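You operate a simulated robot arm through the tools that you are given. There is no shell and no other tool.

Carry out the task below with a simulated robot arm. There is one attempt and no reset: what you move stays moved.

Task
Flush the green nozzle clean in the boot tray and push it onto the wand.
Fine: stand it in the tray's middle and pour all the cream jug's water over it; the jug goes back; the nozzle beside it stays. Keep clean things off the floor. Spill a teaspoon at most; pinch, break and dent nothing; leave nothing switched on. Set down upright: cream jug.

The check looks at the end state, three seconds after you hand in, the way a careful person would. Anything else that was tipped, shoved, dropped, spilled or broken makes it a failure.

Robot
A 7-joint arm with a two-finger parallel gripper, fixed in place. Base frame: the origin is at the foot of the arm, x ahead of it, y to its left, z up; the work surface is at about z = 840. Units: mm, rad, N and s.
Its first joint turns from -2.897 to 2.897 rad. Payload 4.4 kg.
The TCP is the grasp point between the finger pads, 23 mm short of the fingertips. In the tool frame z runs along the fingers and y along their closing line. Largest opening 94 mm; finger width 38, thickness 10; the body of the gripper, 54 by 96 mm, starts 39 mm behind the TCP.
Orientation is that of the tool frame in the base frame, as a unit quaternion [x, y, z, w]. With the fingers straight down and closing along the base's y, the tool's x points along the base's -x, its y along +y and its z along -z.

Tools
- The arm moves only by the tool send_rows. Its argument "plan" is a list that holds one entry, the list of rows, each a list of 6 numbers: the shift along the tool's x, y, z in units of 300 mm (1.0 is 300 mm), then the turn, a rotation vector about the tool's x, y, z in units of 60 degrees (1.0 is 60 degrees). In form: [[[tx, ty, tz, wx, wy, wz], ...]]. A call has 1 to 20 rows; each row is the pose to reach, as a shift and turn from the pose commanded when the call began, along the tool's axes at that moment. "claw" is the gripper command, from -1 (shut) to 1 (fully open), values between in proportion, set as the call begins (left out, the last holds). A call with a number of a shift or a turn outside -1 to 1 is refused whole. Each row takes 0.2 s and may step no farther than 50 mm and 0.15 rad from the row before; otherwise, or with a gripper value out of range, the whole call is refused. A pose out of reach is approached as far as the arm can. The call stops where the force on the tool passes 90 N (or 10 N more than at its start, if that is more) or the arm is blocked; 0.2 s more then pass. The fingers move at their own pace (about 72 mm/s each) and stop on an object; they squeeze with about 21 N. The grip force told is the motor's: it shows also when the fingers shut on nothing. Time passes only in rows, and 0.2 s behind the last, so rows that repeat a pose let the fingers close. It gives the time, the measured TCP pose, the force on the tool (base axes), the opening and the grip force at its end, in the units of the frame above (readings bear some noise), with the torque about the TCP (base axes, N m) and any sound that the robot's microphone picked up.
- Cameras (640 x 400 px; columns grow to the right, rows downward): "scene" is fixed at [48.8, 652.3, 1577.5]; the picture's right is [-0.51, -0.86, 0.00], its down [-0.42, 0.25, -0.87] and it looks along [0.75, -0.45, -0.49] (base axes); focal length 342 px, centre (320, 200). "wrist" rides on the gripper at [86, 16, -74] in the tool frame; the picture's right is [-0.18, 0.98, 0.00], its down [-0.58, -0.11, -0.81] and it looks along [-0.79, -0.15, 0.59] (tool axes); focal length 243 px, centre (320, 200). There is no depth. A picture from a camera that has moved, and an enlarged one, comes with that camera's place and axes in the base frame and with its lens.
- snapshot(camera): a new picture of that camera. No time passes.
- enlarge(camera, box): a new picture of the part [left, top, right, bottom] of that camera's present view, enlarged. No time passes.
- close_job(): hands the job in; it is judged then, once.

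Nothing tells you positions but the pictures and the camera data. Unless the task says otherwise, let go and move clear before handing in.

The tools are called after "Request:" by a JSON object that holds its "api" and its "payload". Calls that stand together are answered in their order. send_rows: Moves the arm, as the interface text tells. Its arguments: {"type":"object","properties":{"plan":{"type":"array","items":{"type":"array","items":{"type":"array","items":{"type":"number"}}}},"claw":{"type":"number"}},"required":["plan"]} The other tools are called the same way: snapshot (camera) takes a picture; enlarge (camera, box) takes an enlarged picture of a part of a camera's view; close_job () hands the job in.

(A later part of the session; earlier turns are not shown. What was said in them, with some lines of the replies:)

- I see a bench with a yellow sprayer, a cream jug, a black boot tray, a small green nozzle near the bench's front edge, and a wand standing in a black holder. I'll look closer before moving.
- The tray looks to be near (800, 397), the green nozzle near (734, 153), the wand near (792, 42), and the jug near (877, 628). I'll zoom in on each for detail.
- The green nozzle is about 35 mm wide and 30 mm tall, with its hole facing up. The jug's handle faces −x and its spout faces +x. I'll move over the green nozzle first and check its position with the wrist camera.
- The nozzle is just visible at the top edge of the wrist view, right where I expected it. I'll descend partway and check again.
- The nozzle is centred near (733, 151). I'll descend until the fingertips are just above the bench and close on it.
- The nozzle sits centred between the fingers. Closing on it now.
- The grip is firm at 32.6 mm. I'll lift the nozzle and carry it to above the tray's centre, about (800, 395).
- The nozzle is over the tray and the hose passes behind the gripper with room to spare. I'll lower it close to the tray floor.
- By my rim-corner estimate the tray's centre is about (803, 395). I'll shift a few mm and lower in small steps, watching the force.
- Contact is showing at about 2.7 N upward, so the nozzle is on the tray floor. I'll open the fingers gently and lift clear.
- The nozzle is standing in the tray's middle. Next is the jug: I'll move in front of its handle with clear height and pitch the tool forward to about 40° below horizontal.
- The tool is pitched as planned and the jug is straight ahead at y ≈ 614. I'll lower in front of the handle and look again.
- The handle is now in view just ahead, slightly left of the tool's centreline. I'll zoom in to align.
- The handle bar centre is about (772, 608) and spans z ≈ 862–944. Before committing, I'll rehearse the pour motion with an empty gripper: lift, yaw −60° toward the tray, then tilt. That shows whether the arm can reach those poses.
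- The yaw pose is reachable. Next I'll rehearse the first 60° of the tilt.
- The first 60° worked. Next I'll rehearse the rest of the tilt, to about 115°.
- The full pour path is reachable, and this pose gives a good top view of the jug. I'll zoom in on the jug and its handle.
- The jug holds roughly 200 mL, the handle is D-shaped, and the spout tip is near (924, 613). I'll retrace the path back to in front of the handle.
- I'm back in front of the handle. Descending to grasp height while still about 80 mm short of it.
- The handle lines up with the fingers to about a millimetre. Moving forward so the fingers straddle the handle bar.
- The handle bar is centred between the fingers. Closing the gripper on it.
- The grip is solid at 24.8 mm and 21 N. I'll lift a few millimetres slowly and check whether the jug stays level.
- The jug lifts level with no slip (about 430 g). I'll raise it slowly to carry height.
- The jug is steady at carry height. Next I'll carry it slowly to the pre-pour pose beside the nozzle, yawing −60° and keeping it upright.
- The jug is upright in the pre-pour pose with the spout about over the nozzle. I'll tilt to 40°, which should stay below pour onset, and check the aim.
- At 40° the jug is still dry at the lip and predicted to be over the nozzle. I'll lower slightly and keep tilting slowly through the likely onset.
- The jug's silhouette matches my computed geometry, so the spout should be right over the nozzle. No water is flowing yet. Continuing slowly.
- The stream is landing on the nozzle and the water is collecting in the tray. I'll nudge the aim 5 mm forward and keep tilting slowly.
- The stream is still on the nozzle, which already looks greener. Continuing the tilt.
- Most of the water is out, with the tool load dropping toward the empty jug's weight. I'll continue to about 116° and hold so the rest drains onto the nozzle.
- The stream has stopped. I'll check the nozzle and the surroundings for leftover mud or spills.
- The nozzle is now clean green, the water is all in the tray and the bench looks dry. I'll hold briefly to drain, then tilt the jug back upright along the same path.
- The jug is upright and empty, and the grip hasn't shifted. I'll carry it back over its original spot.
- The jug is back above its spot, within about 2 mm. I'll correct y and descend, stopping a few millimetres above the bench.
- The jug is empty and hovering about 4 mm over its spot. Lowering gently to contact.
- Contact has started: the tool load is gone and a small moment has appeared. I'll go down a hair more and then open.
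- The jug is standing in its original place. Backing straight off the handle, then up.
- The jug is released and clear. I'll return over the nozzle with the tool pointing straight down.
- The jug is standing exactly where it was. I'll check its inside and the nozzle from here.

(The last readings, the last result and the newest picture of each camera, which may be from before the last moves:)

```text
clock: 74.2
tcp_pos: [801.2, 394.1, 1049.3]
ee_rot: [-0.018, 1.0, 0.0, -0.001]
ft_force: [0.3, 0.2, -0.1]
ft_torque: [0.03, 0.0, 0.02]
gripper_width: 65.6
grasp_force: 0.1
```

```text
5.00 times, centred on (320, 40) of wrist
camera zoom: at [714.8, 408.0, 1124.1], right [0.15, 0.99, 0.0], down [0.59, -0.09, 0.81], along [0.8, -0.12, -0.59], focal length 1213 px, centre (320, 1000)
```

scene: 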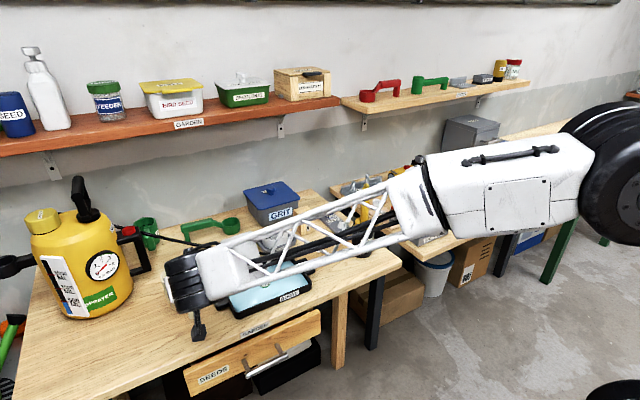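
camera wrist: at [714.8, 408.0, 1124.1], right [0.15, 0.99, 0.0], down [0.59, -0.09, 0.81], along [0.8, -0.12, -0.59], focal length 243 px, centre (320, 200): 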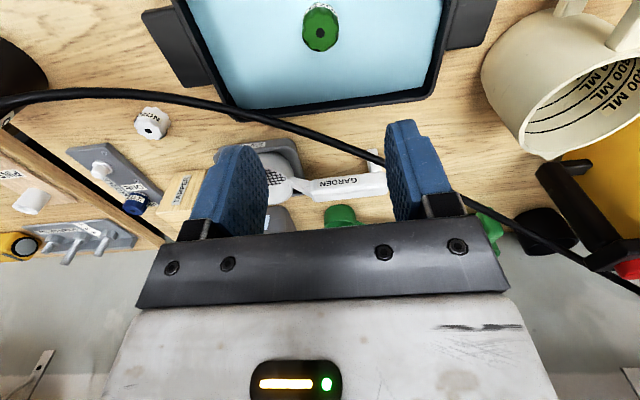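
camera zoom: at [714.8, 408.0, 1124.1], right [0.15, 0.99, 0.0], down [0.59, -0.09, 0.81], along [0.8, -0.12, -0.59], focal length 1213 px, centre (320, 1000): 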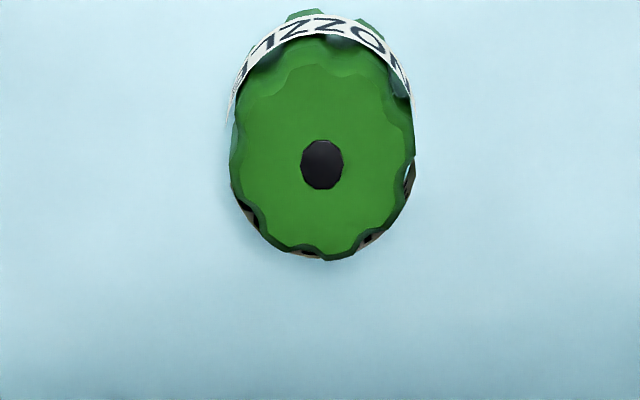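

I see a thin brownish edge low on the far side of the nozzle. I need a better look before picking it up.

Request:
{"api": "enlarge", "payload": {"camera": "scene", "box": [255, 262, 275, 276]}}

Request:
{"api": "enlarge", "payload": {"camera": "wrist", "box": [295, 0, 345, 60]}}

```text
16.00 times, centred on (265, 269) of scene
camera zoom: at [48.8, 652.3, 1577.5], right [-0.51, -0.86, 0.0], down [-0.42, 0.25, -0.87], along [0.75, -0.45, -0.49], focal length 5480 px, centre (1200, -904)
```

zoom: 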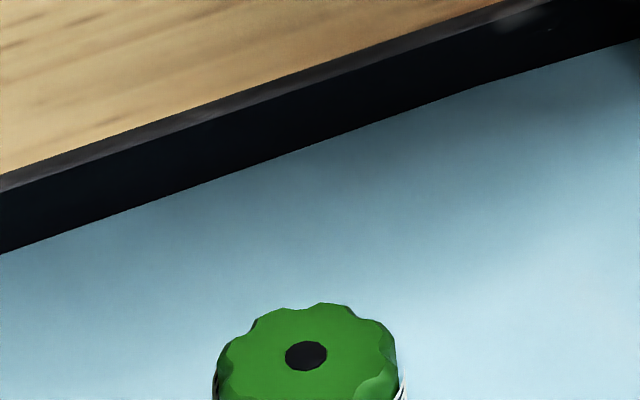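

```text
6.67 times, centred on (320, 30) of wrist
camera zoom: at [714.8, 408.0, 1124.1], right [0.15, 0.99, 0.0], down [0.59, -0.09, 0.81], along [0.8, -0.12, -0.59], focal length 1618 px, centre (320, 1333)
```

zoom: 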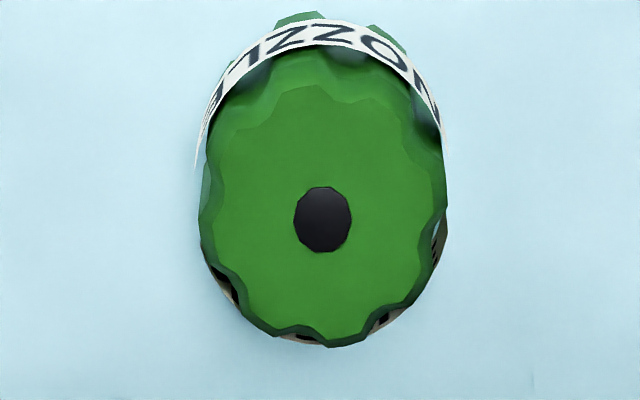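

The edge looks like the back of the label band, with dark letters on it. The nozzle itself is clean, so I'll descend to take it at the same grip height as before.

Request:
{"api": "send_rows", "payload": {"plan": [[[0, 0.003, 0.12, 0, 0, 0], [0, 0.003, 0.26, 0, 0, 0], [0, 0.003, 0.4, 0, 0, 0], [0, 0.003, 0.5, 0, 0, 0], [0, 0.003, 0.56, 0, 0, 0], [0, 0.003, 0.588, 0, 0, 0], [0, 0.003, 0.588, 0, 0, 0]]]}}

Request:
{"api": "snapshot", "payload": {"camera": "wrist"}}

Request:
{"api": "enlarge", "payload": {"camera": "scene", "box": [210, 230, 320, 320]}}

```text
clock: 75.8
tcp_pos: [802.8, 393.7, 870.9]
ee_rot: [-0.018, 1.0, 0.0, -0.001]
ft_force: [0.3, 0.4, 0.1]
ft_torque: [-0.02, 0.0, 0.0]
gripper_width: 65.8
grasp_force: 0.0
```

```text
taken
camera wrist: at [716.2, 408.4, 944.7], right [0.15, 0.99, 0.0], down [0.58, -0.09, 0.81], along [0.8, -0.12, -0.59], focal length 243 px, centre (320, 200)
```

wrist: 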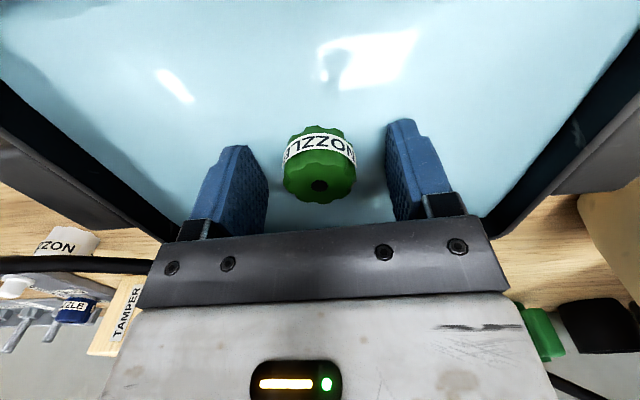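

```text
4.44 times, centred on (265, 275) of scene
camera zoom: at [48.8, 652.3, 1577.5], right [-0.51, -0.86, 0.0], down [-0.42, 0.25, -0.87], along [0.75, -0.45, -0.49], focal length 1522 px, centre (564, -133)
```

zoom: 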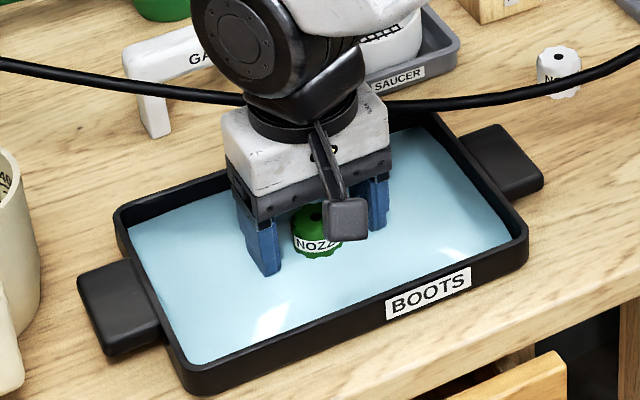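

The nozzle is well centred. Closing on it.

Request:
{"api": "send_rows", "payload": {"plan": [[[0, 0, 0, 0, 0, 0], [0, 0, 0, 0, 0, 0], [0, 0, 0, 0, 0, 0], [0, 0, 0, 0, 0, 0]]], "claw": -0.5}}

Request:
{"api": "send_rows", "payload": {"plan": [[[0, 0, -0.03, 0, 0, 0], [0, 0, -0.08, 0, 0, 0], [0, 0, -0.16, 0, 0, 0], [0, 0, -0.26, 0, 0, 0], [0, 0, -0.38, 0, 0, 0], [0, 0, -0.52, 0, 0, 0], [0, 0, -0.66, 0, 0, 0], [0, 0, -0.8, 0, 0, 0], [0, 0, -0.94, 0, 0, 0], [0, 0, -0.98, 0, 0, 0], [0, 0, -0.98, 0, 0, 0], [0, 0, -0.98, 0, 0, 0]]]}}

Request:
{"api": "snapshot", "payload": {"camera": "wrist"}}

Request:
{"api": "snapshot", "payload": {"camera": "scene"}}

```text
clock: 76.8
tcp_pos: [803.7, 394.6, 870.8]
ee_rot: [-0.017, 1.0, 0.0, 0.0]
ft_force: [-0.6, 0.0, -1.1]
ft_torque: [0.03, 0.02, -0.02]
gripper_width: 32.5
grasp_force: 21.0
```

```text
clock: 79.4
tcp_pos: [803.7, 393.4, 1164.4]
ee_rot: [-0.017, 1.0, 0.001, 0.0]
ft_force: [0.4, 0.2, 0.7]
ft_torque: [-0.01, 0.0, 0.0]
gripper_width: 32.3
grasp_force: 21.1
```

```text
taken
camera wrist: at [716.7, 407.8, 1239.2], right [0.15, 0.99, 0.0], down [0.58, -0.09, 0.81], along [0.8, -0.12, -0.59], focal length 243 px, centre (320, 200)
```

wrist: 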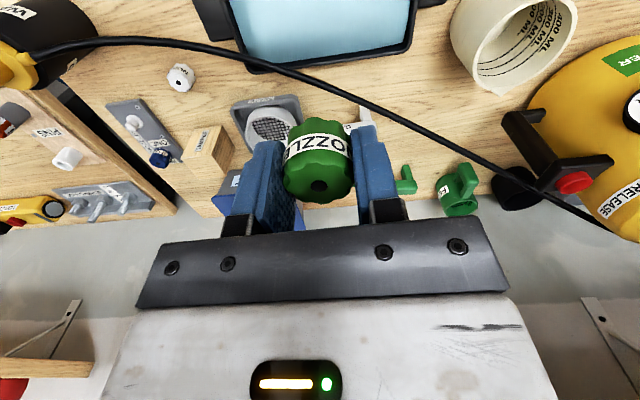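

```text
taken
```

scene: 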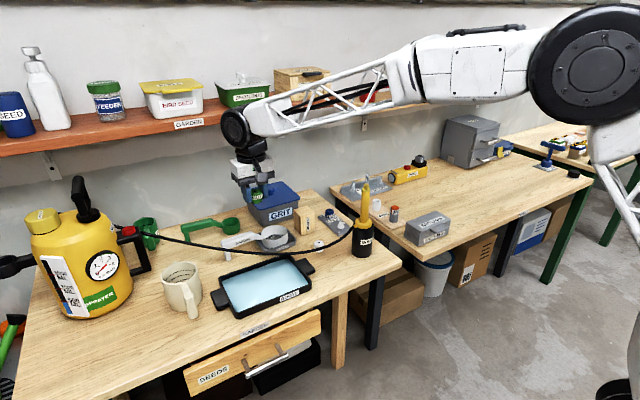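

The nozzle is lifted clear and clean. I'll carry it at a safe height toward the wand.

Request:
{"api": "send_rows", "payload": {"plan": [[[0.004, -0.06, -0.06, 0, 0, 0.005], [0.012, -0.18, -0.12, 0, 0, 0.01], [0.02, -0.32, -0.12, 0, 0, 0.015], [0.028, -0.46, -0.12, 0, 0, 0.02], [0.036, -0.6, -0.12, 0, 0, 0.025], [0.044, -0.74, -0.12, 0, 0, 0.03], [0.052, -0.87, -0.12, 0, 0, 0.033], [0.0567, -0.9487, -0.12, 0, 0, 0.0333], [0.0567, -0.9487, -0.12, 0, 0, 0.0333]]]}}

Request:
{"api": "snapshot", "payload": {"camera": "wrist"}}

Request:
{"api": "enlarge", "payload": {"camera": "scene", "box": [280, 110, 420, 260]}}

```text
clock: 81.4
tcp_pos: [793.3, 104.7, 1200.6]
ee_rot: [0.001, 1.0, 0.0, 0.0]
ft_force: [-0.3, 1.0, -1.1]
ft_torque: [0.01, 0.0, 0.0]
gripper_width: 32.1
grasp_force: 21.6
```

```text
taken
camera wrist: at [706.5, 122.1, 1275.5], right [0.18, 0.98, 0.0], down [0.58, -0.11, 0.81], along [0.79, -0.15, -0.59], focal length 243 px, centre (320, 200)
```

wrist: 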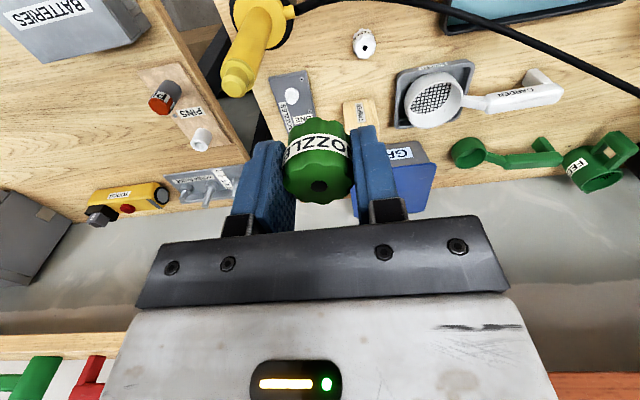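

```text
2.67 times, centred on (350, 185) of scene
camera zoom: at [48.8, 652.3, 1577.5], right [-0.51, -0.86, 0.0], down [-0.42, 0.25, -0.87], along [0.75, -0.45, -0.49], focal length 913 px, centre (240, 240)
```

zoom: 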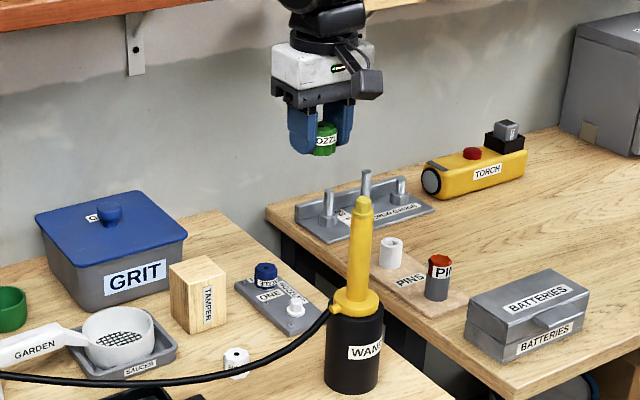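

The wand tip is in view of the wrist camera now. I'll zoom in to locate it precisely.

Request:
{"api": "enlarge", "payload": {"camera": "wrist", "box": [200, 40, 290, 110]}}

Request:
{"api": "enlarge", "payload": {"camera": "scene", "box": [345, 170, 385, 210]}}

```text
5.71 times, centred on (245, 75) of wrist
camera zoom: at [706.5, 122.1, 1275.5], right [0.18, 0.98, 0.0], down [0.58, -0.11, 0.81], along [0.79, -0.15, -0.59], focal length 1386 px, centre (749, 914)
```

zoom: 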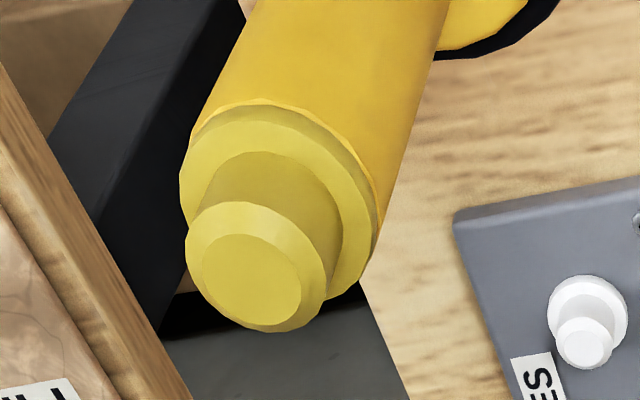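

```text
10.00 times, centred on (365, 190) of scene
camera zoom: at [48.8, 652.3, 1577.5], right [-0.51, -0.86, 0.0], down [-0.42, 0.25, -0.87], along [0.75, -0.45, -0.49], focal length 3425 px, centre (-130, 300)
```

zoom: 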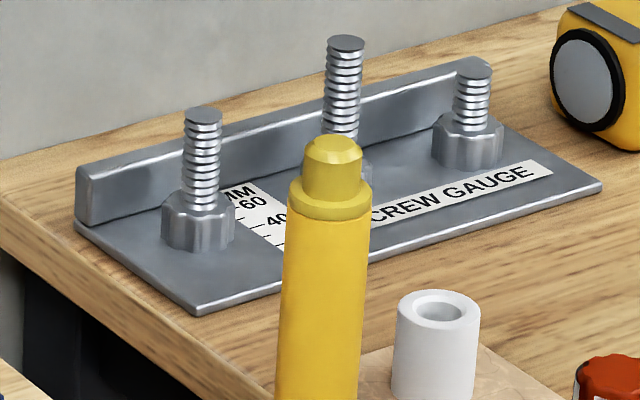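

The peg is about 18.6 mm wide and 18 mm tall above a 26 mm shoulder, with its top near (788, 42, ~1105). I'll move over it and refine.

Request:
{"api": "send_rows", "payload": {"plan": [[[0.004, -0.07, 0, 0, 0, 0], [0.009, -0.15, 0.02, 0, 0, 0], [0.0133, -0.2137, 0.05, 0, 0, 0], [0.0133, -0.2137, 0.0717, 0, 0, 0], [0.0133, -0.2137, 0.0717, 0, 0, 0], [0.0133, -0.2137, 0.0717, 0, 0, 0]]]}}

Request:
{"api": "snapshot", "payload": {"camera": "wrist"}}

Request:
{"api": "enlarge", "payload": {"camera": "wrist", "box": [270, 40, 370, 130]}}

Request:
{"api": "enlarge", "payload": {"camera": "scene", "box": [325, 140, 405, 210]}}

```text
clock: 82.8
tcp_pos: [789.4, 45.1, 1180.5]
ee_rot: [0.0, 1.0, 0.0, 0.0]
ft_force: [0.4, 0.1, 0.3]
ft_torque: [0.01, -0.01, 0.0]
gripper_width: 32.3
grasp_force: 21.3
```

```text
taken
camera wrist: at [703.5, 61.4, 1254.6], right [0.18, 0.98, 0.0], down [0.58, -0.11, 0.81], along [0.79, -0.15, -0.59], focal length 243 px, centre (320, 200)
```

wrist: 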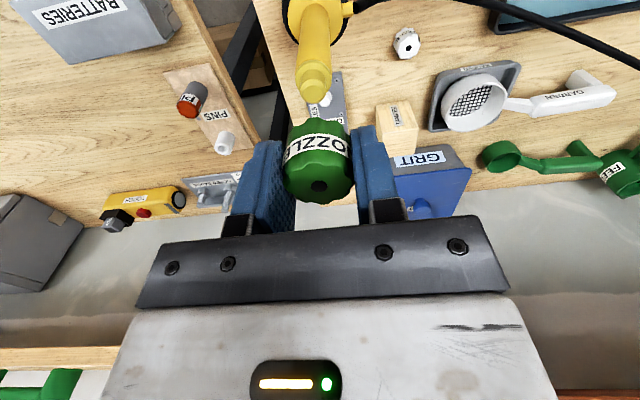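

```text
4.44 times, centred on (320, 85) of wrist
camera zoom: at [703.5, 61.4, 1254.6], right [0.18, 0.98, 0.0], down [0.58, -0.11, 0.81], along [0.79, -0.15, -0.59], focal length 1078 px, centre (320, 711)
```

zoom: 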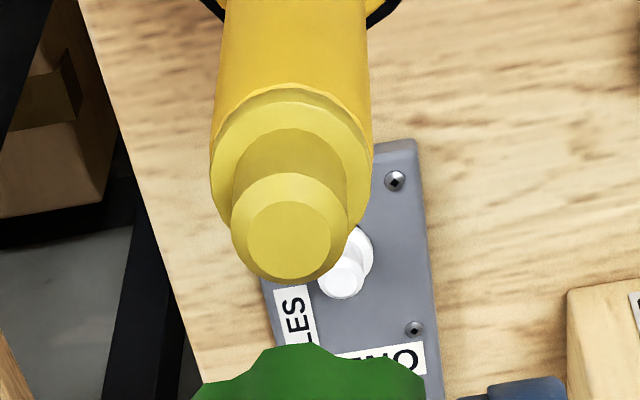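

```text
5.71 times, centred on (365, 175) of scene
camera zoom: at [48.8, 652.3, 1577.5], right [-0.51, -0.86, 0.0], down [-0.42, 0.25, -0.87], along [0.75, -0.45, -0.49], focal length 1957 px, centre (63, 343)
```

zoom: 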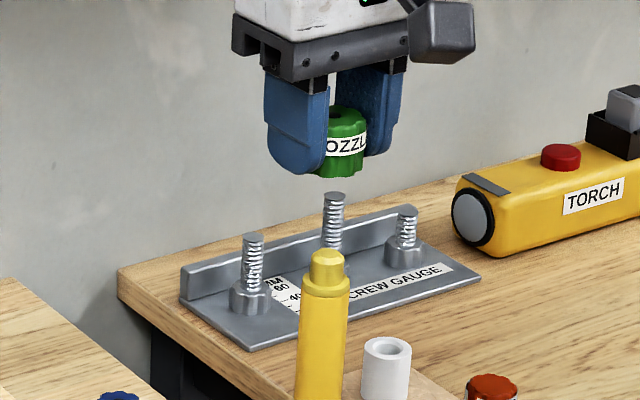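

By stereo from two wrist views, the peg top is about (789.7, 40.3, 1101). I'll cross-check the nozzle-to-peg alignment in the scene camera.

Request:
{"api": "enlarge", "payload": {"camera": "scene", "box": [345, 150, 395, 200]}}

Request:
{"api": "enlarge", "payload": {"camera": "wrist", "box": [260, 100, 380, 220]}}

```text
8.00 times, centred on (370, 175) of scene
camera zoom: at [48.8, 652.3, 1577.5], right [-0.51, -0.86, 0.0], down [-0.42, 0.25, -0.87], along [0.75, -0.45, -0.49], focal length 2740 px, centre (-80, 400)
```

zoom: 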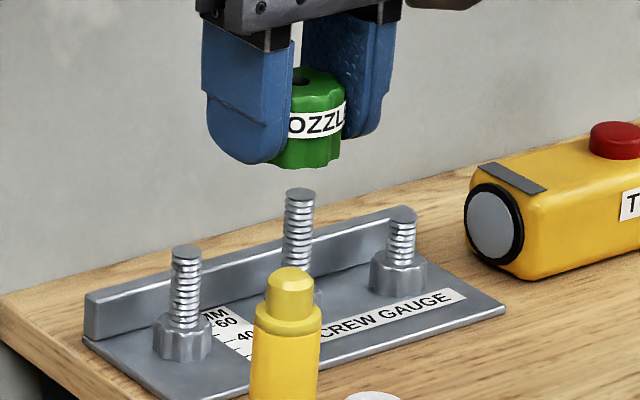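

```text
3.33 times, centred on (320, 160) of wrist
camera zoom: at [703.5, 61.4, 1254.6], right [0.18, 0.98, 0.0], down [0.58, -0.11, 0.81], along [0.79, -0.15, -0.59], focal length 809 px, centre (320, 333)
```

zoom: 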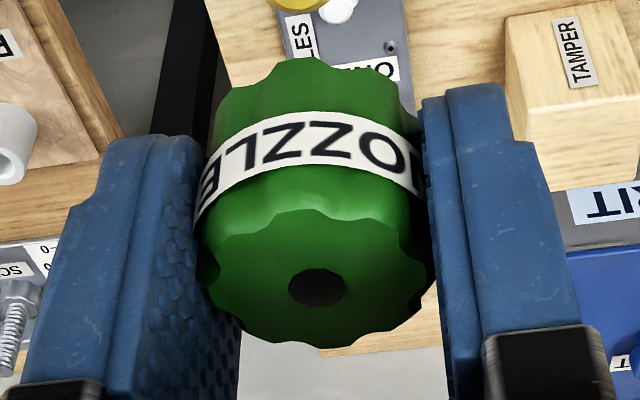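

The two cameras agree to within a few mm, putting the peg axis near (792, 41). I'll shift over it, lower some, and check again with less parallax.

Request:
{"api": "send_rows", "payload": {"plan": [[[-0.004, -0.008, 0.0, 0, 0, 0], [-0.0083, -0.0157, 0.03, 0, 0, 0], [-0.0083, -0.0157, 0.06, 0, 0, 0], [-0.0083, -0.0157, 0.0833, 0, 0, 0], [-0.0083, -0.0157, 0.0833, 0, 0, 0], [-0.0083, -0.0157, 0.0833, 0, 0, 0]]]}}

Request:
{"api": "enlarge", "payload": {"camera": "wrist", "box": [260, 60, 380, 200]}}

Request:
{"api": "enlarge", "payload": {"camera": "scene", "box": [345, 155, 395, 205]}}

```text
clock: 84.2
tcp_pos: [793.8, 39.7, 1155.8]
ee_rot: [0.001, 1.0, 0.0, 0.0]
ft_force: [-0.4, 0.1, -0.6]
ft_torque: [0.01, -0.01, 0.0]
gripper_width: 32.3
grasp_force: 20.8
```

```text
2.86 times, centred on (320, 130) of wrist
camera zoom: at [707.0, 57.2, 1230.2], right [0.18, 0.98, 0.0], down [0.58, -0.11, 0.81], along [0.79, -0.15, -0.59], focal length 693 px, centre (320, 400)
```

zoom: 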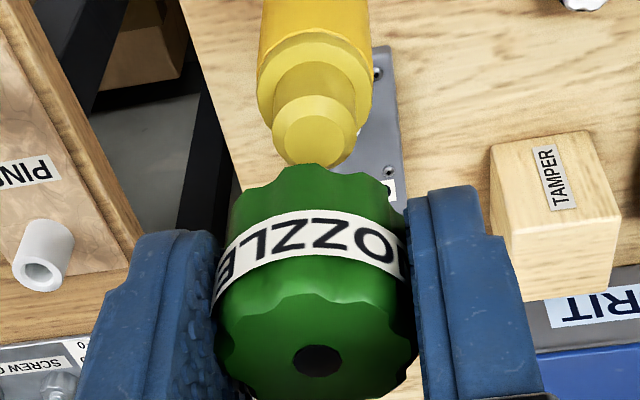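

```text
8.00 times, centred on (370, 180) of scene
camera zoom: at [48.8, 652.3, 1577.5], right [-0.51, -0.86, 0.0], down [-0.42, 0.25, -0.87], along [0.75, -0.45, -0.49], focal length 2740 px, centre (-80, 360)
```

zoom: 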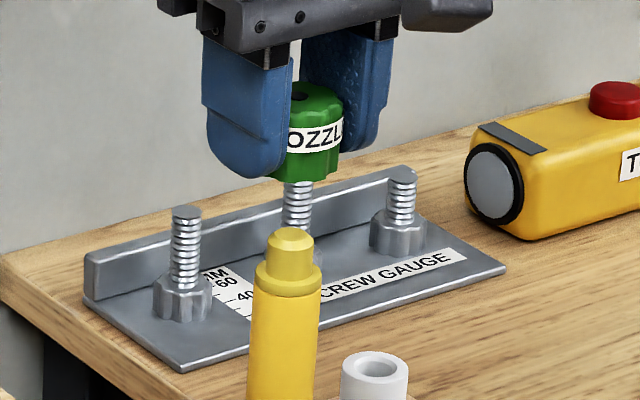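

I need finer pixel readings for the final alignment, so I'll zoom in more on both views.

Request:
{"api": "enlarge", "payload": {"camera": "scene", "box": [358, 160, 382, 176]}}

Request:
{"api": "enlarge", "payload": {"camera": "scene", "box": [354, 180, 378, 196]}}

Request:
{"api": "enlarge", "payload": {"camera": "wrist", "box": [290, 65, 350, 105]}}

Request:
{"api": "enlarge", "payload": {"camera": "wrist", "box": [280, 150, 355, 200]}}

```text
16.00 times, centred on (370, 168) of scene
camera zoom: at [48.8, 652.3, 1577.5], right [-0.51, -0.86, 0.0], down [-0.42, 0.25, -0.87], along [0.75, -0.45, -0.49], focal length 5480 px, centre (-480, 712)
```

zoom: 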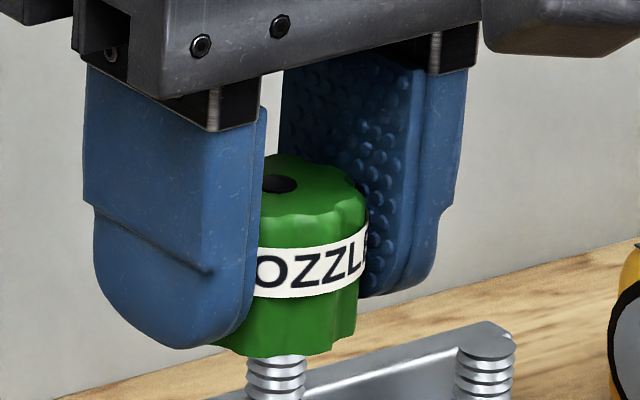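

```text
16.00 times, centred on (366, 188) of scene
camera zoom: at [48.8, 652.3, 1577.5], right [-0.51, -0.86, 0.0], down [-0.42, 0.25, -0.87], along [0.75, -0.45, -0.49], focal length 5480 px, centre (-416, 392)
```

zoom: 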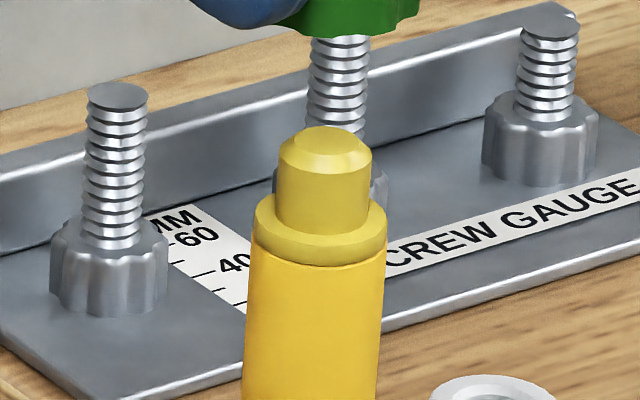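

```text
10.00 times, centred on (320, 85) of wrist
camera zoom: at [707.0, 57.2, 1230.2], right [0.18, 0.98, 0.0], down [0.58, -0.11, 0.81], along [0.79, -0.15, -0.59], focal length 2426 px, centre (320, 1350)
```

zoom: 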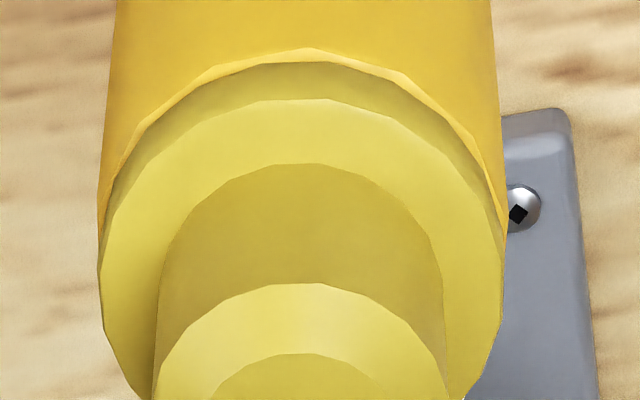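

```text
8.00 times, centred on (318, 175) of wrist
camera zoom: at [707.0, 57.2, 1230.2], right [0.18, 0.98, 0.0], down [0.58, -0.11, 0.81], along [0.79, -0.15, -0.59], focal length 1941 px, centre (340, 400)
```

zoom: 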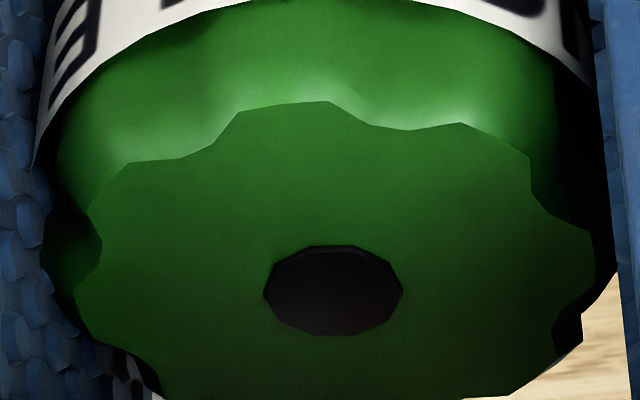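

The refined measurement shows the peg 2.1 mm in −x and 0.5 mm in −y from the nozzle's axis, with its top 58 mm below the nozzle's top. I'll correct and lower 20 mm.

Request:
{"api": "send_rows", "payload": {"plan": [[[0.004, -0.001, 0.01, 0, 0, 0], [0.007, -0.0017, 0.03, 0, 0, 0], [0.007, -0.0017, 0.05, 0, 0, 0], [0.007, -0.0017, 0.0667, 0, 0, 0], [0.007, -0.0017, 0.0667, 0, 0, 0], [0.007, -0.0017, 0.0667, 0, 0, 0]]]}}

Request:
{"api": "enlarge", "payload": {"camera": "scene", "box": [354, 160, 384, 200]}}

Request:
{"api": "enlarge", "payload": {"camera": "wrist", "box": [260, 70, 380, 200]}}

```text
clock: 85.6
tcp_pos: [792.4, 39.8, 1134.5]
ee_rot: [0.0, 1.0, 0.0, -0.001]
ft_force: [0.1, 0.0, -0.7]
ft_torque: [0.0, -0.02, -0.01]
gripper_width: 32.3
grasp_force: 21.2
```

```text
10.00 times, centred on (369, 180) of scene
camera zoom: at [48.8, 652.3, 1577.5], right [-0.51, -0.86, 0.0], down [-0.42, 0.25, -0.87], along [0.75, -0.45, -0.49], focal length 3425 px, centre (-170, 400)
```

zoom: 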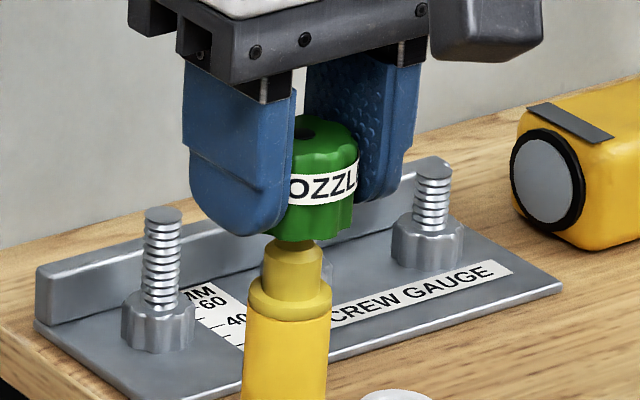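

```text
3.08 times, centred on (320, 135) of wrist
camera zoom: at [705.5, 56.7, 1209.5], right [0.18, 0.98, 0.0], down [0.58, -0.11, 0.81], along [0.79, -0.15, -0.59], focal length 746 px, centre (320, 400)
```

zoom: 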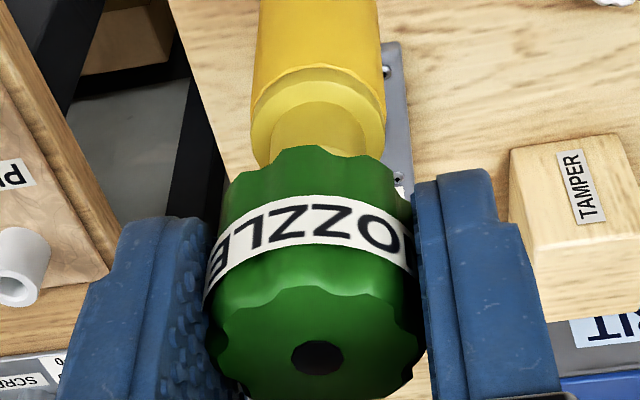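

Alignment is now within about half a millimetre. I'll lower slowly until the nozzle starts onto the peg, watching the force.

Request:
{"api": "send_rows", "payload": {"plan": [[[0.002, 0.0005, 0.007, 0, 0, 0], [0.002, 0.0005, 0.014, 0, 0, 0], [0.002, 0.0005, 0.021, 0, 0, 0], [0.002, 0.0005, 0.028, 0, 0, 0], [0.002, 0.0005, 0.035, 0, 0, 0], [0.002, 0.0005, 0.035, 0, 0, 0]]]}}

Request:
{"api": "enlarge", "payload": {"camera": "scene", "box": [354, 160, 384, 200]}}

Request:
{"api": "enlarge", "payload": {"camera": "wrist", "box": [260, 70, 380, 200]}}

```text
clock: 87.0
tcp_pos: [792.1, 41.2, 1124.9]
ee_rot: [-0.001, 1.0, 0.0, 0.0]
ft_force: [0.3, -0.8, -0.3]
ft_torque: [0.03, 0.02, 0.0]
gripper_width: 32.4
grasp_force: 20.8
```

```text
10.00 times, centred on (369, 180) of scene
camera zoom: at [48.8, 652.3, 1577.5], right [-0.51, -0.86, 0.0], down [-0.42, 0.25, -0.87], along [0.75, -0.45, -0.49], focal length 3425 px, centre (-170, 400)
```

zoom: 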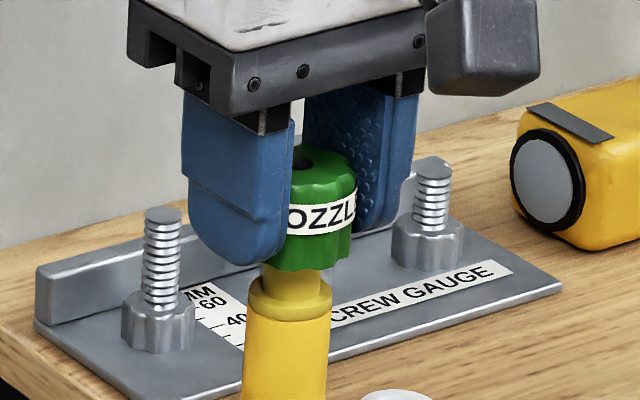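

```text
3.08 times, centred on (320, 135) of wrist
camera zoom: at [704.8, 57.1, 1199.8], right [0.18, 0.98, 0.0], down [0.58, -0.11, 0.81], along [0.79, -0.15, -0.59], focal length 746 px, centre (320, 400)
```

zoom: 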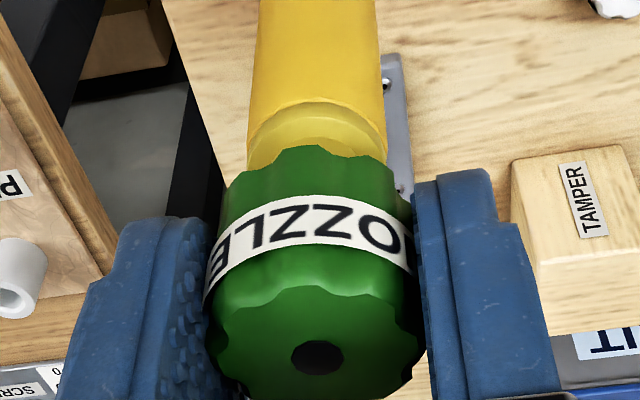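

There's no contact force yet, and the nozzle's rim is at the peg's chamfer. Continuing in 1 mm steps.

Request:
{"api": "send_rows", "payload": {"plan": [[[0, 0, 0.0033, 0, 0, 0], [0, 0, 0.0067, 0, 0, 0], [0, 0, 0.01, 0, 0, 0], [0, 0, 0.0133, 0, 0, 0], [0, 0, 0.0133, 0, 0, 0]]]}}

Request:
{"api": "enlarge", "payload": {"camera": "scene", "box": [354, 160, 384, 200]}}

```text
clock: 88.2
tcp_pos: [790.7, 41.6, 1121.3]
ee_rot: [0.001, 1.0, -0.001, 0.0]
ft_force: [0.0, 0.3, -0.4]
ft_torque: [0.01, -0.01, 0.0]
gripper_width: 32.2
grasp_force: 21.4
```

```text
10.00 times, centred on (369, 180) of scene
camera zoom: at [48.8, 652.3, 1577.5], right [-0.51, -0.86, 0.0], down [-0.42, 0.25, -0.87], along [0.75, -0.45, -0.49], focal length 3425 px, centre (-170, 400)
```

zoom: 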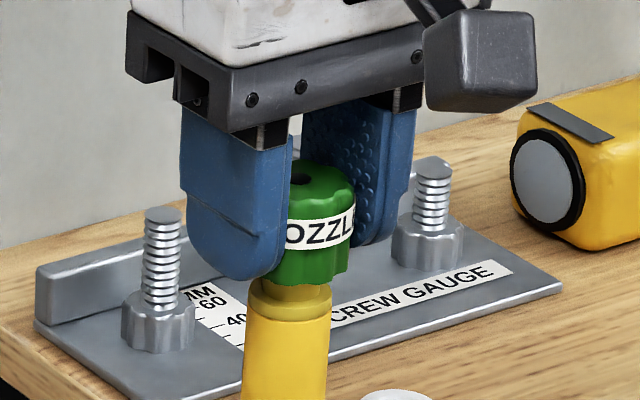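

Still no force, and the nozzle is sliding over the peg. Continuing down.

Request:
{"api": "send_rows", "payload": {"plan": [[[0, 0, 0.0033, 0, 0, 0], [0, 0, 0.0067, 0, 0, 0], [0, 0, 0.01, 0, 0, 0], [0, 0, 0.0133, 0, 0, 0], [0, 0, 0.0133, 0, 0, 0]]]}}

Request:
{"api": "enlarge", "payload": {"camera": "scene", "box": [354, 160, 384, 200]}}

Request:
{"api": "enlarge", "payload": {"camera": "wrist", "box": [260, 70, 380, 200]}}

```text
clock: 89.4
tcp_pos: [790.6, 40.6, 1117.4]
ee_rot: [0.0, 1.0, 0.0, 0.0]
ft_force: [0.6, -0.9, -0.5]
ft_torque: [0.0, 0.01, 0.01]
gripper_width: 32.0
grasp_force: 21.1
```

```text
10.00 times, centred on (369, 180) of scene
camera zoom: at [48.8, 652.3, 1577.5], right [-0.51, -0.86, 0.0], down [-0.42, 0.25, -0.87], along [0.75, -0.45, -0.49], focal length 3425 px, centre (-170, 400)
```

zoom: 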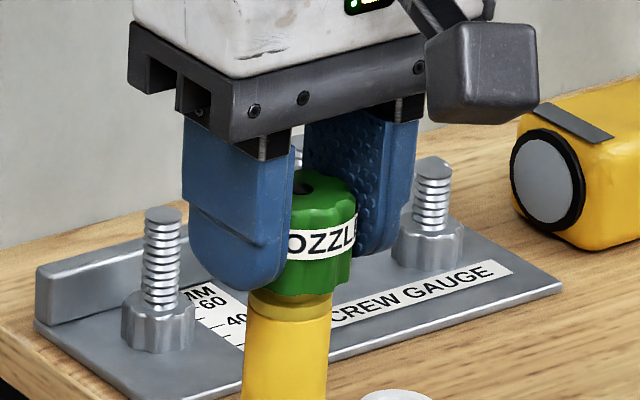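

```text
3.08 times, centred on (320, 135) of wrist
camera zoom: at [703.8, 57.1, 1191.8], right [0.18, 0.98, 0.0], down [0.58, -0.11, 0.81], along [0.79, -0.15, -0.59], focal length 746 px, centre (320, 400)
```

zoom: 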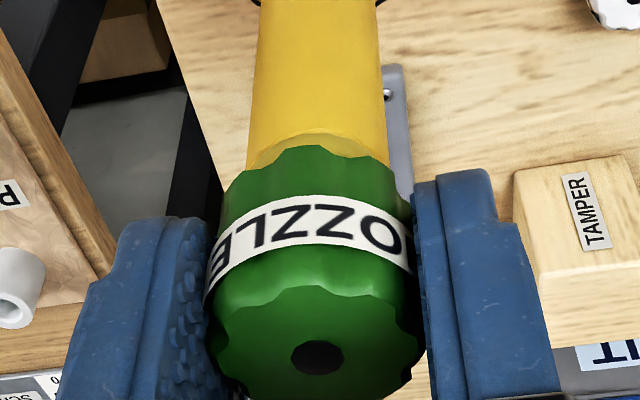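

The nozzle is most of the way down with no resistance. I'll correct a 1 mm drift in x and continue.

Request:
{"api": "send_rows", "payload": {"plan": [[[-0.0033, 0, 0.0, 0, 0, 0], [-0.0033, 0, 0.0033, 0, 0, 0], [-0.0033, 0, 0.0067, 0, 0, 0], [-0.0033, 0, 0.01, 0, 0, 0], [-0.0033, 0, 0.01, 0, 0, 0]]]}}

Request:
{"api": "enlarge", "payload": {"camera": "scene", "box": [354, 160, 384, 200]}}

Request:
{"api": "enlarge", "payload": {"camera": "wrist", "box": [260, 70, 380, 200]}}

```text
clock: 90.6
tcp_pos: [791.4, 40.5, 1114.3]
ee_rot: [0.0, 1.0, 0.0, 0.0]
ft_force: [-0.5, -0.3, 0.3]
ft_torque: [0.02, 0.01, 0.0]
gripper_width: 32.4
grasp_force: 21.1
```

```text
10.00 times, centred on (369, 180) of scene
camera zoom: at [48.8, 652.3, 1577.5], right [-0.51, -0.86, 0.0], down [-0.42, 0.25, -0.87], along [0.75, -0.45, -0.49], focal length 3425 px, centre (-170, 400)
```

zoom: 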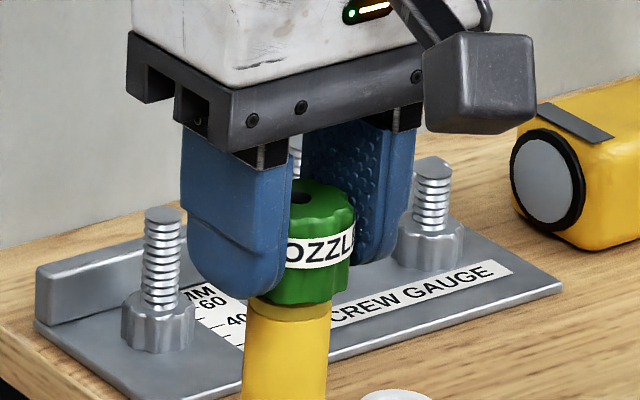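

```text
3.08 times, centred on (320, 135) of wrist
camera zoom: at [704.7, 56.8, 1188.3], right [0.18, 0.98, 0.0], down [0.58, -0.11, 0.81], along [0.79, -0.15, -0.59], focal length 746 px, centre (320, 400)
```

zoom: 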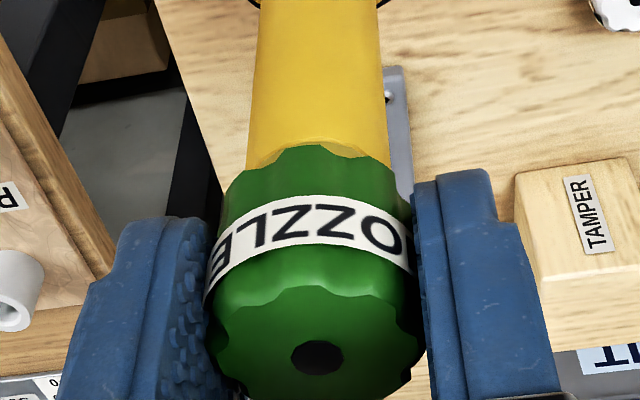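

Nearly down to the shoulder. I'll keep pushing in small steps and watch for force or a click.

Request:
{"api": "send_rows", "payload": {"plan": [[[0, 0, 0.0025, 0, 0, 0], [0, 0, 0.005, 0, 0, 0], [0, 0, 0.0075, 0, 0, 0], [0, 0, 0.0075, 0, 0, 0]]]}}

Request:
{"api": "enlarge", "payload": {"camera": "scene", "box": [354, 160, 384, 200]}}

```text
clock: 91.6
tcp_pos: [791.5, 40.7, 1111.9]
ee_rot: [0.0, 1.0, 0.001, 0.0]
ft_force: [0.8, 0.1, -0.7]
ft_torque: [0.0, 0.02, 0.0]
gripper_width: 32.2
grasp_force: 21.1
```

```text
10.00 times, centred on (369, 180) of scene
camera zoom: at [48.8, 652.3, 1577.5], right [-0.51, -0.86, 0.0], down [-0.42, 0.25, -0.87], along [0.75, -0.45, -0.49], focal length 3425 px, centre (-170, 400)
```

zoom: 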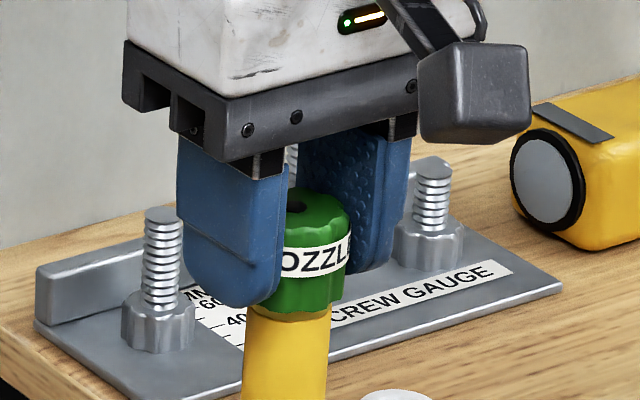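

Request:
{"api": "send_rows", "payload": {"plan": [[[0, 0, 0.0025, 0, 0, 0], [0, 0, 0.005, 0, 0, 0], [0, 0, 0.005, 0, 0, 0]]]}}

Request:
{"api": "enlarge", "payload": {"camera": "scene", "box": [354, 165, 384, 205]}}

Request:
{"api": "enlarge", "payload": {"camera": "wrist", "box": [260, 70, 380, 200]}}

```text
clock: 92.4
tcp_pos: [791.4, 40.8, 1110.6]
ee_rot: [0.0, 1.0, 0.0, 0.0]
ft_force: [-4.1, -0.2, 14.4]
ft_torque: [0.01, 0.35, 0.01]
gripper_width: 32.2
grasp_force: 21.3
heard: snap
```

```text
10.00 times, centred on (369, 185) of scene
camera zoom: at [48.8, 652.3, 1577.5], right [-0.51, -0.86, 0.0], down [-0.42, 0.25, -0.87], along [0.75, -0.45, -0.49], focal length 3425 px, centre (-170, 350)
```

zoom: 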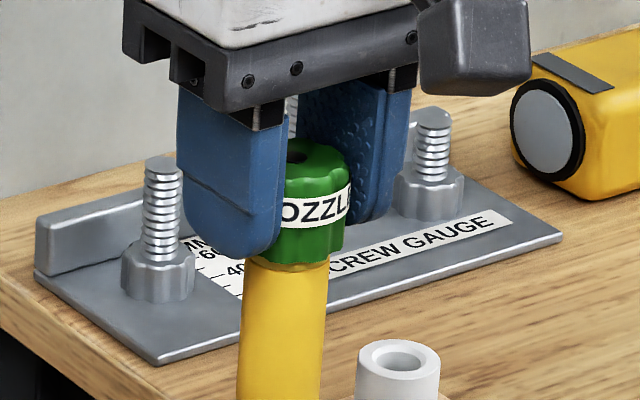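

```text
3.08 times, centred on (320, 135) of wrist
camera zoom: at [705.7, 57.3, 1184.5], right [0.18, 0.98, 0.0], down [0.58, -0.11, 0.81], along [0.79, -0.15, -0.59], focal length 746 px, centre (320, 400)
```

zoom: 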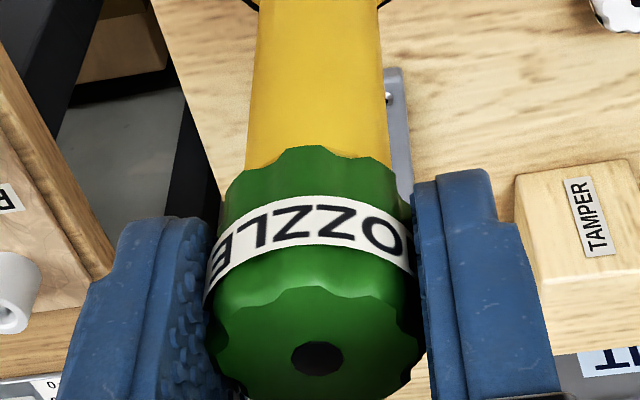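

A snap was heard at about 14 N, so the nozzle has clicked onto the wand and seated on the shoulder. Releasing it now.

Request:
{"api": "send_rows", "payload": {"plan": [[[0, 0, 0, 0, 0, 0], [0, 0, 0, 0, 0, 0], [0, 0, 0, 0, 0, 0], [0, 0, 0, 0, 0, 0]]], "claw": 0.4}}

Request:
{"api": "enlarge", "payload": {"camera": "scene", "box": [354, 165, 384, 205]}}

Request:
{"api": "enlarge", "payload": {"camera": "wrist", "box": [220, 70, 420, 220]}}

```text
clock: 93.4
tcp_pos: [792.3, 39.9, 1109.6]
ee_rot: [0.0, 1.0, 0.0, 0.0]
ft_force: [1.2, -0.4, -0.4]
ft_torque: [0.03, 0.02, 0.0]
gripper_width: 65.9
grasp_force: 0.0
```

```text
10.00 times, centred on (369, 185) of scene
camera zoom: at [48.8, 652.3, 1577.5], right [-0.51, -0.86, 0.0], down [-0.42, 0.25, -0.87], along [0.75, -0.45, -0.49], focal length 3425 px, centre (-170, 350)
```

zoom: 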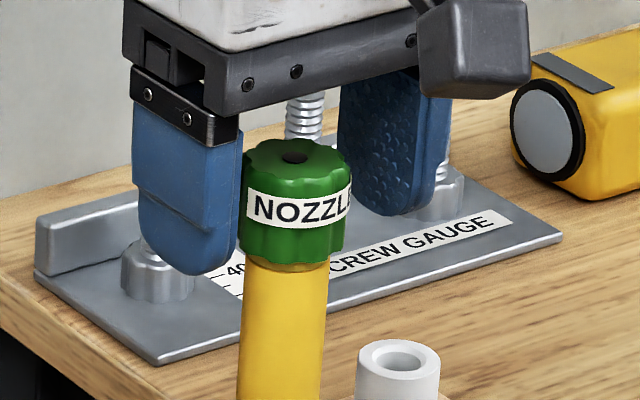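

```text
2.67 times, centred on (320, 145) of wrist
camera zoom: at [705.8, 57.3, 1183.5], right [0.18, 0.98, 0.0], down [0.58, -0.11, 0.81], along [0.79, -0.15, -0.59], focal length 647 px, centre (320, 347)
```

zoom: 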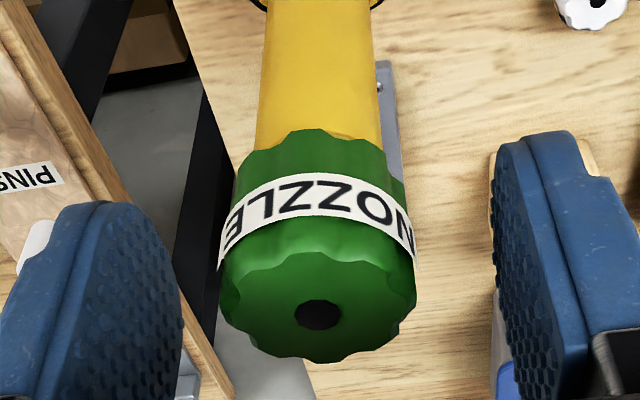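

The nozzle sits straight and seated on the wand. I'll retreat straight up and check everything.

Request:
{"api": "send_rows", "payload": {"plan": [[[0, 0, -0.03, 0, 0, 0], [0, 0, -0.1, 0, 0, 0], [0, 0, -0.22, 0, 0, 0], [0, 0, -0.36, 0, 0, 0], [0, 0, -0.5, 0, 0, 0], [0, 0, -0.65, 0, 0, 0], [0, 0, -0.75, 0, 0, 0], [0, 0, -0.75, 0, 0, 0]]]}}

Request:
{"api": "snapshot", "payload": {"camera": "scene"}}

Request:
{"api": "enlarge", "payload": {"camera": "scene", "box": [320, 160, 410, 265]}}

Request:
{"api": "snapshot", "payload": {"camera": "wrist"}}

Request:
{"api": "enlarge", "payload": {"camera": "scene", "box": [130, 200, 330, 340]}}

```text
clock: 95.2
tcp_pos: [792.3, 40.0, 1337.6]
ee_rot: [0.0, 1.0, 0.0, -0.001]
ft_force: [0.0, 0.1, -1.0]
ft_torque: [-0.03, 0.01, -0.01]
gripper_width: 65.9
grasp_force: 0.0
```

```text
taken
```

scene: 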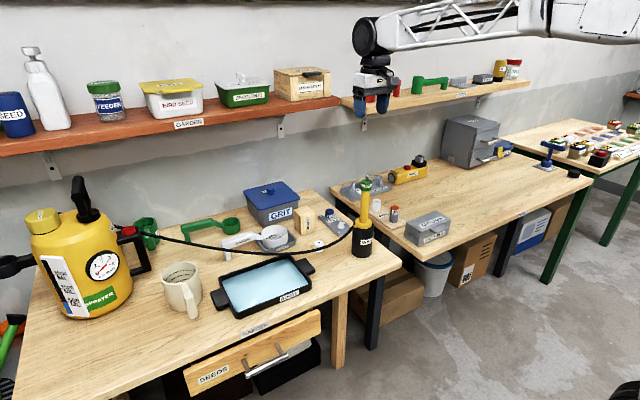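

```text
3.81 times, centred on (365, 212) of scene
camera zoom: at [48.8, 652.3, 1577.5], right [-0.51, -0.86, 0.0], down [-0.42, 0.25, -0.87], along [0.75, -0.45, -0.49], focal length 1305 px, centre (149, 152)
```

zoom: 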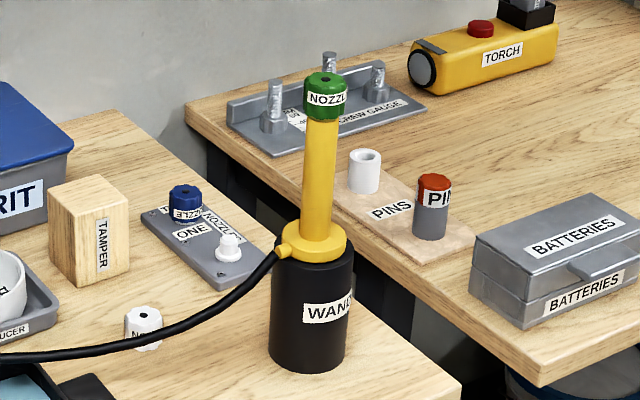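

```text
taken
camera wrist: at [706.7, 57.6, 1411.8], right [0.18, 0.98, 0.0], down [0.58, -0.11, 0.81], along [0.79, -0.15, -0.59], focal length 243 px, centre (320, 200)
```

wrist: 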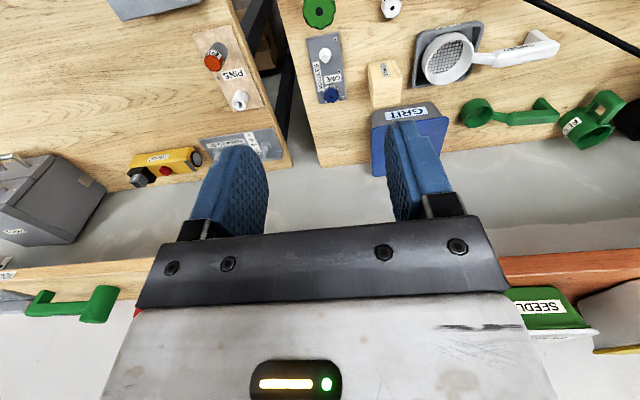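

```text
2.86 times, centred on (230, 270) of scene
camera zoom: at [48.8, 652.3, 1577.5], right [-0.51, -0.86, 0.0], down [-0.42, 0.25, -0.87], along [0.75, -0.45, -0.49], focal length 979 px, centre (577, 0)
```

zoom: 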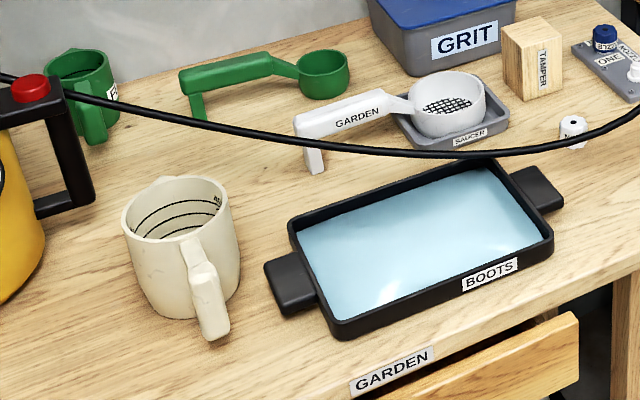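

Everything checks out:
- The clean green nozzle is straight on the wand.
- The empty jug stands upright in its original place.
- The water is all in the tray, with no spill visible.
- The white nozzle and the hose are undisturbed.

The gripper is open and well clear, so I'm handing in.

Request:
{"api": "close_job", "payload": {}}

```text
The job is handed in.
```

The green nozzle has been flushed in the boot tray and pushed onto the wand, and the job is handed in.

- **Flush:** I stood the nozzle in the tray's middle and poured all the jug's water over it. It came out clean green on every side the cameras could see. The back of it was only partly in view.
- **Wand:** The nozzle went on with a snap at about 14 N and sits straight on the wand, down to the shoulder.
- **Jug:** It is empty and standing upright in its original place.
- **Surroundings:** The pictures show the water in the tray and no spill on the bench. The white nozzle next to the tray was not touched, and nothing was switched on.
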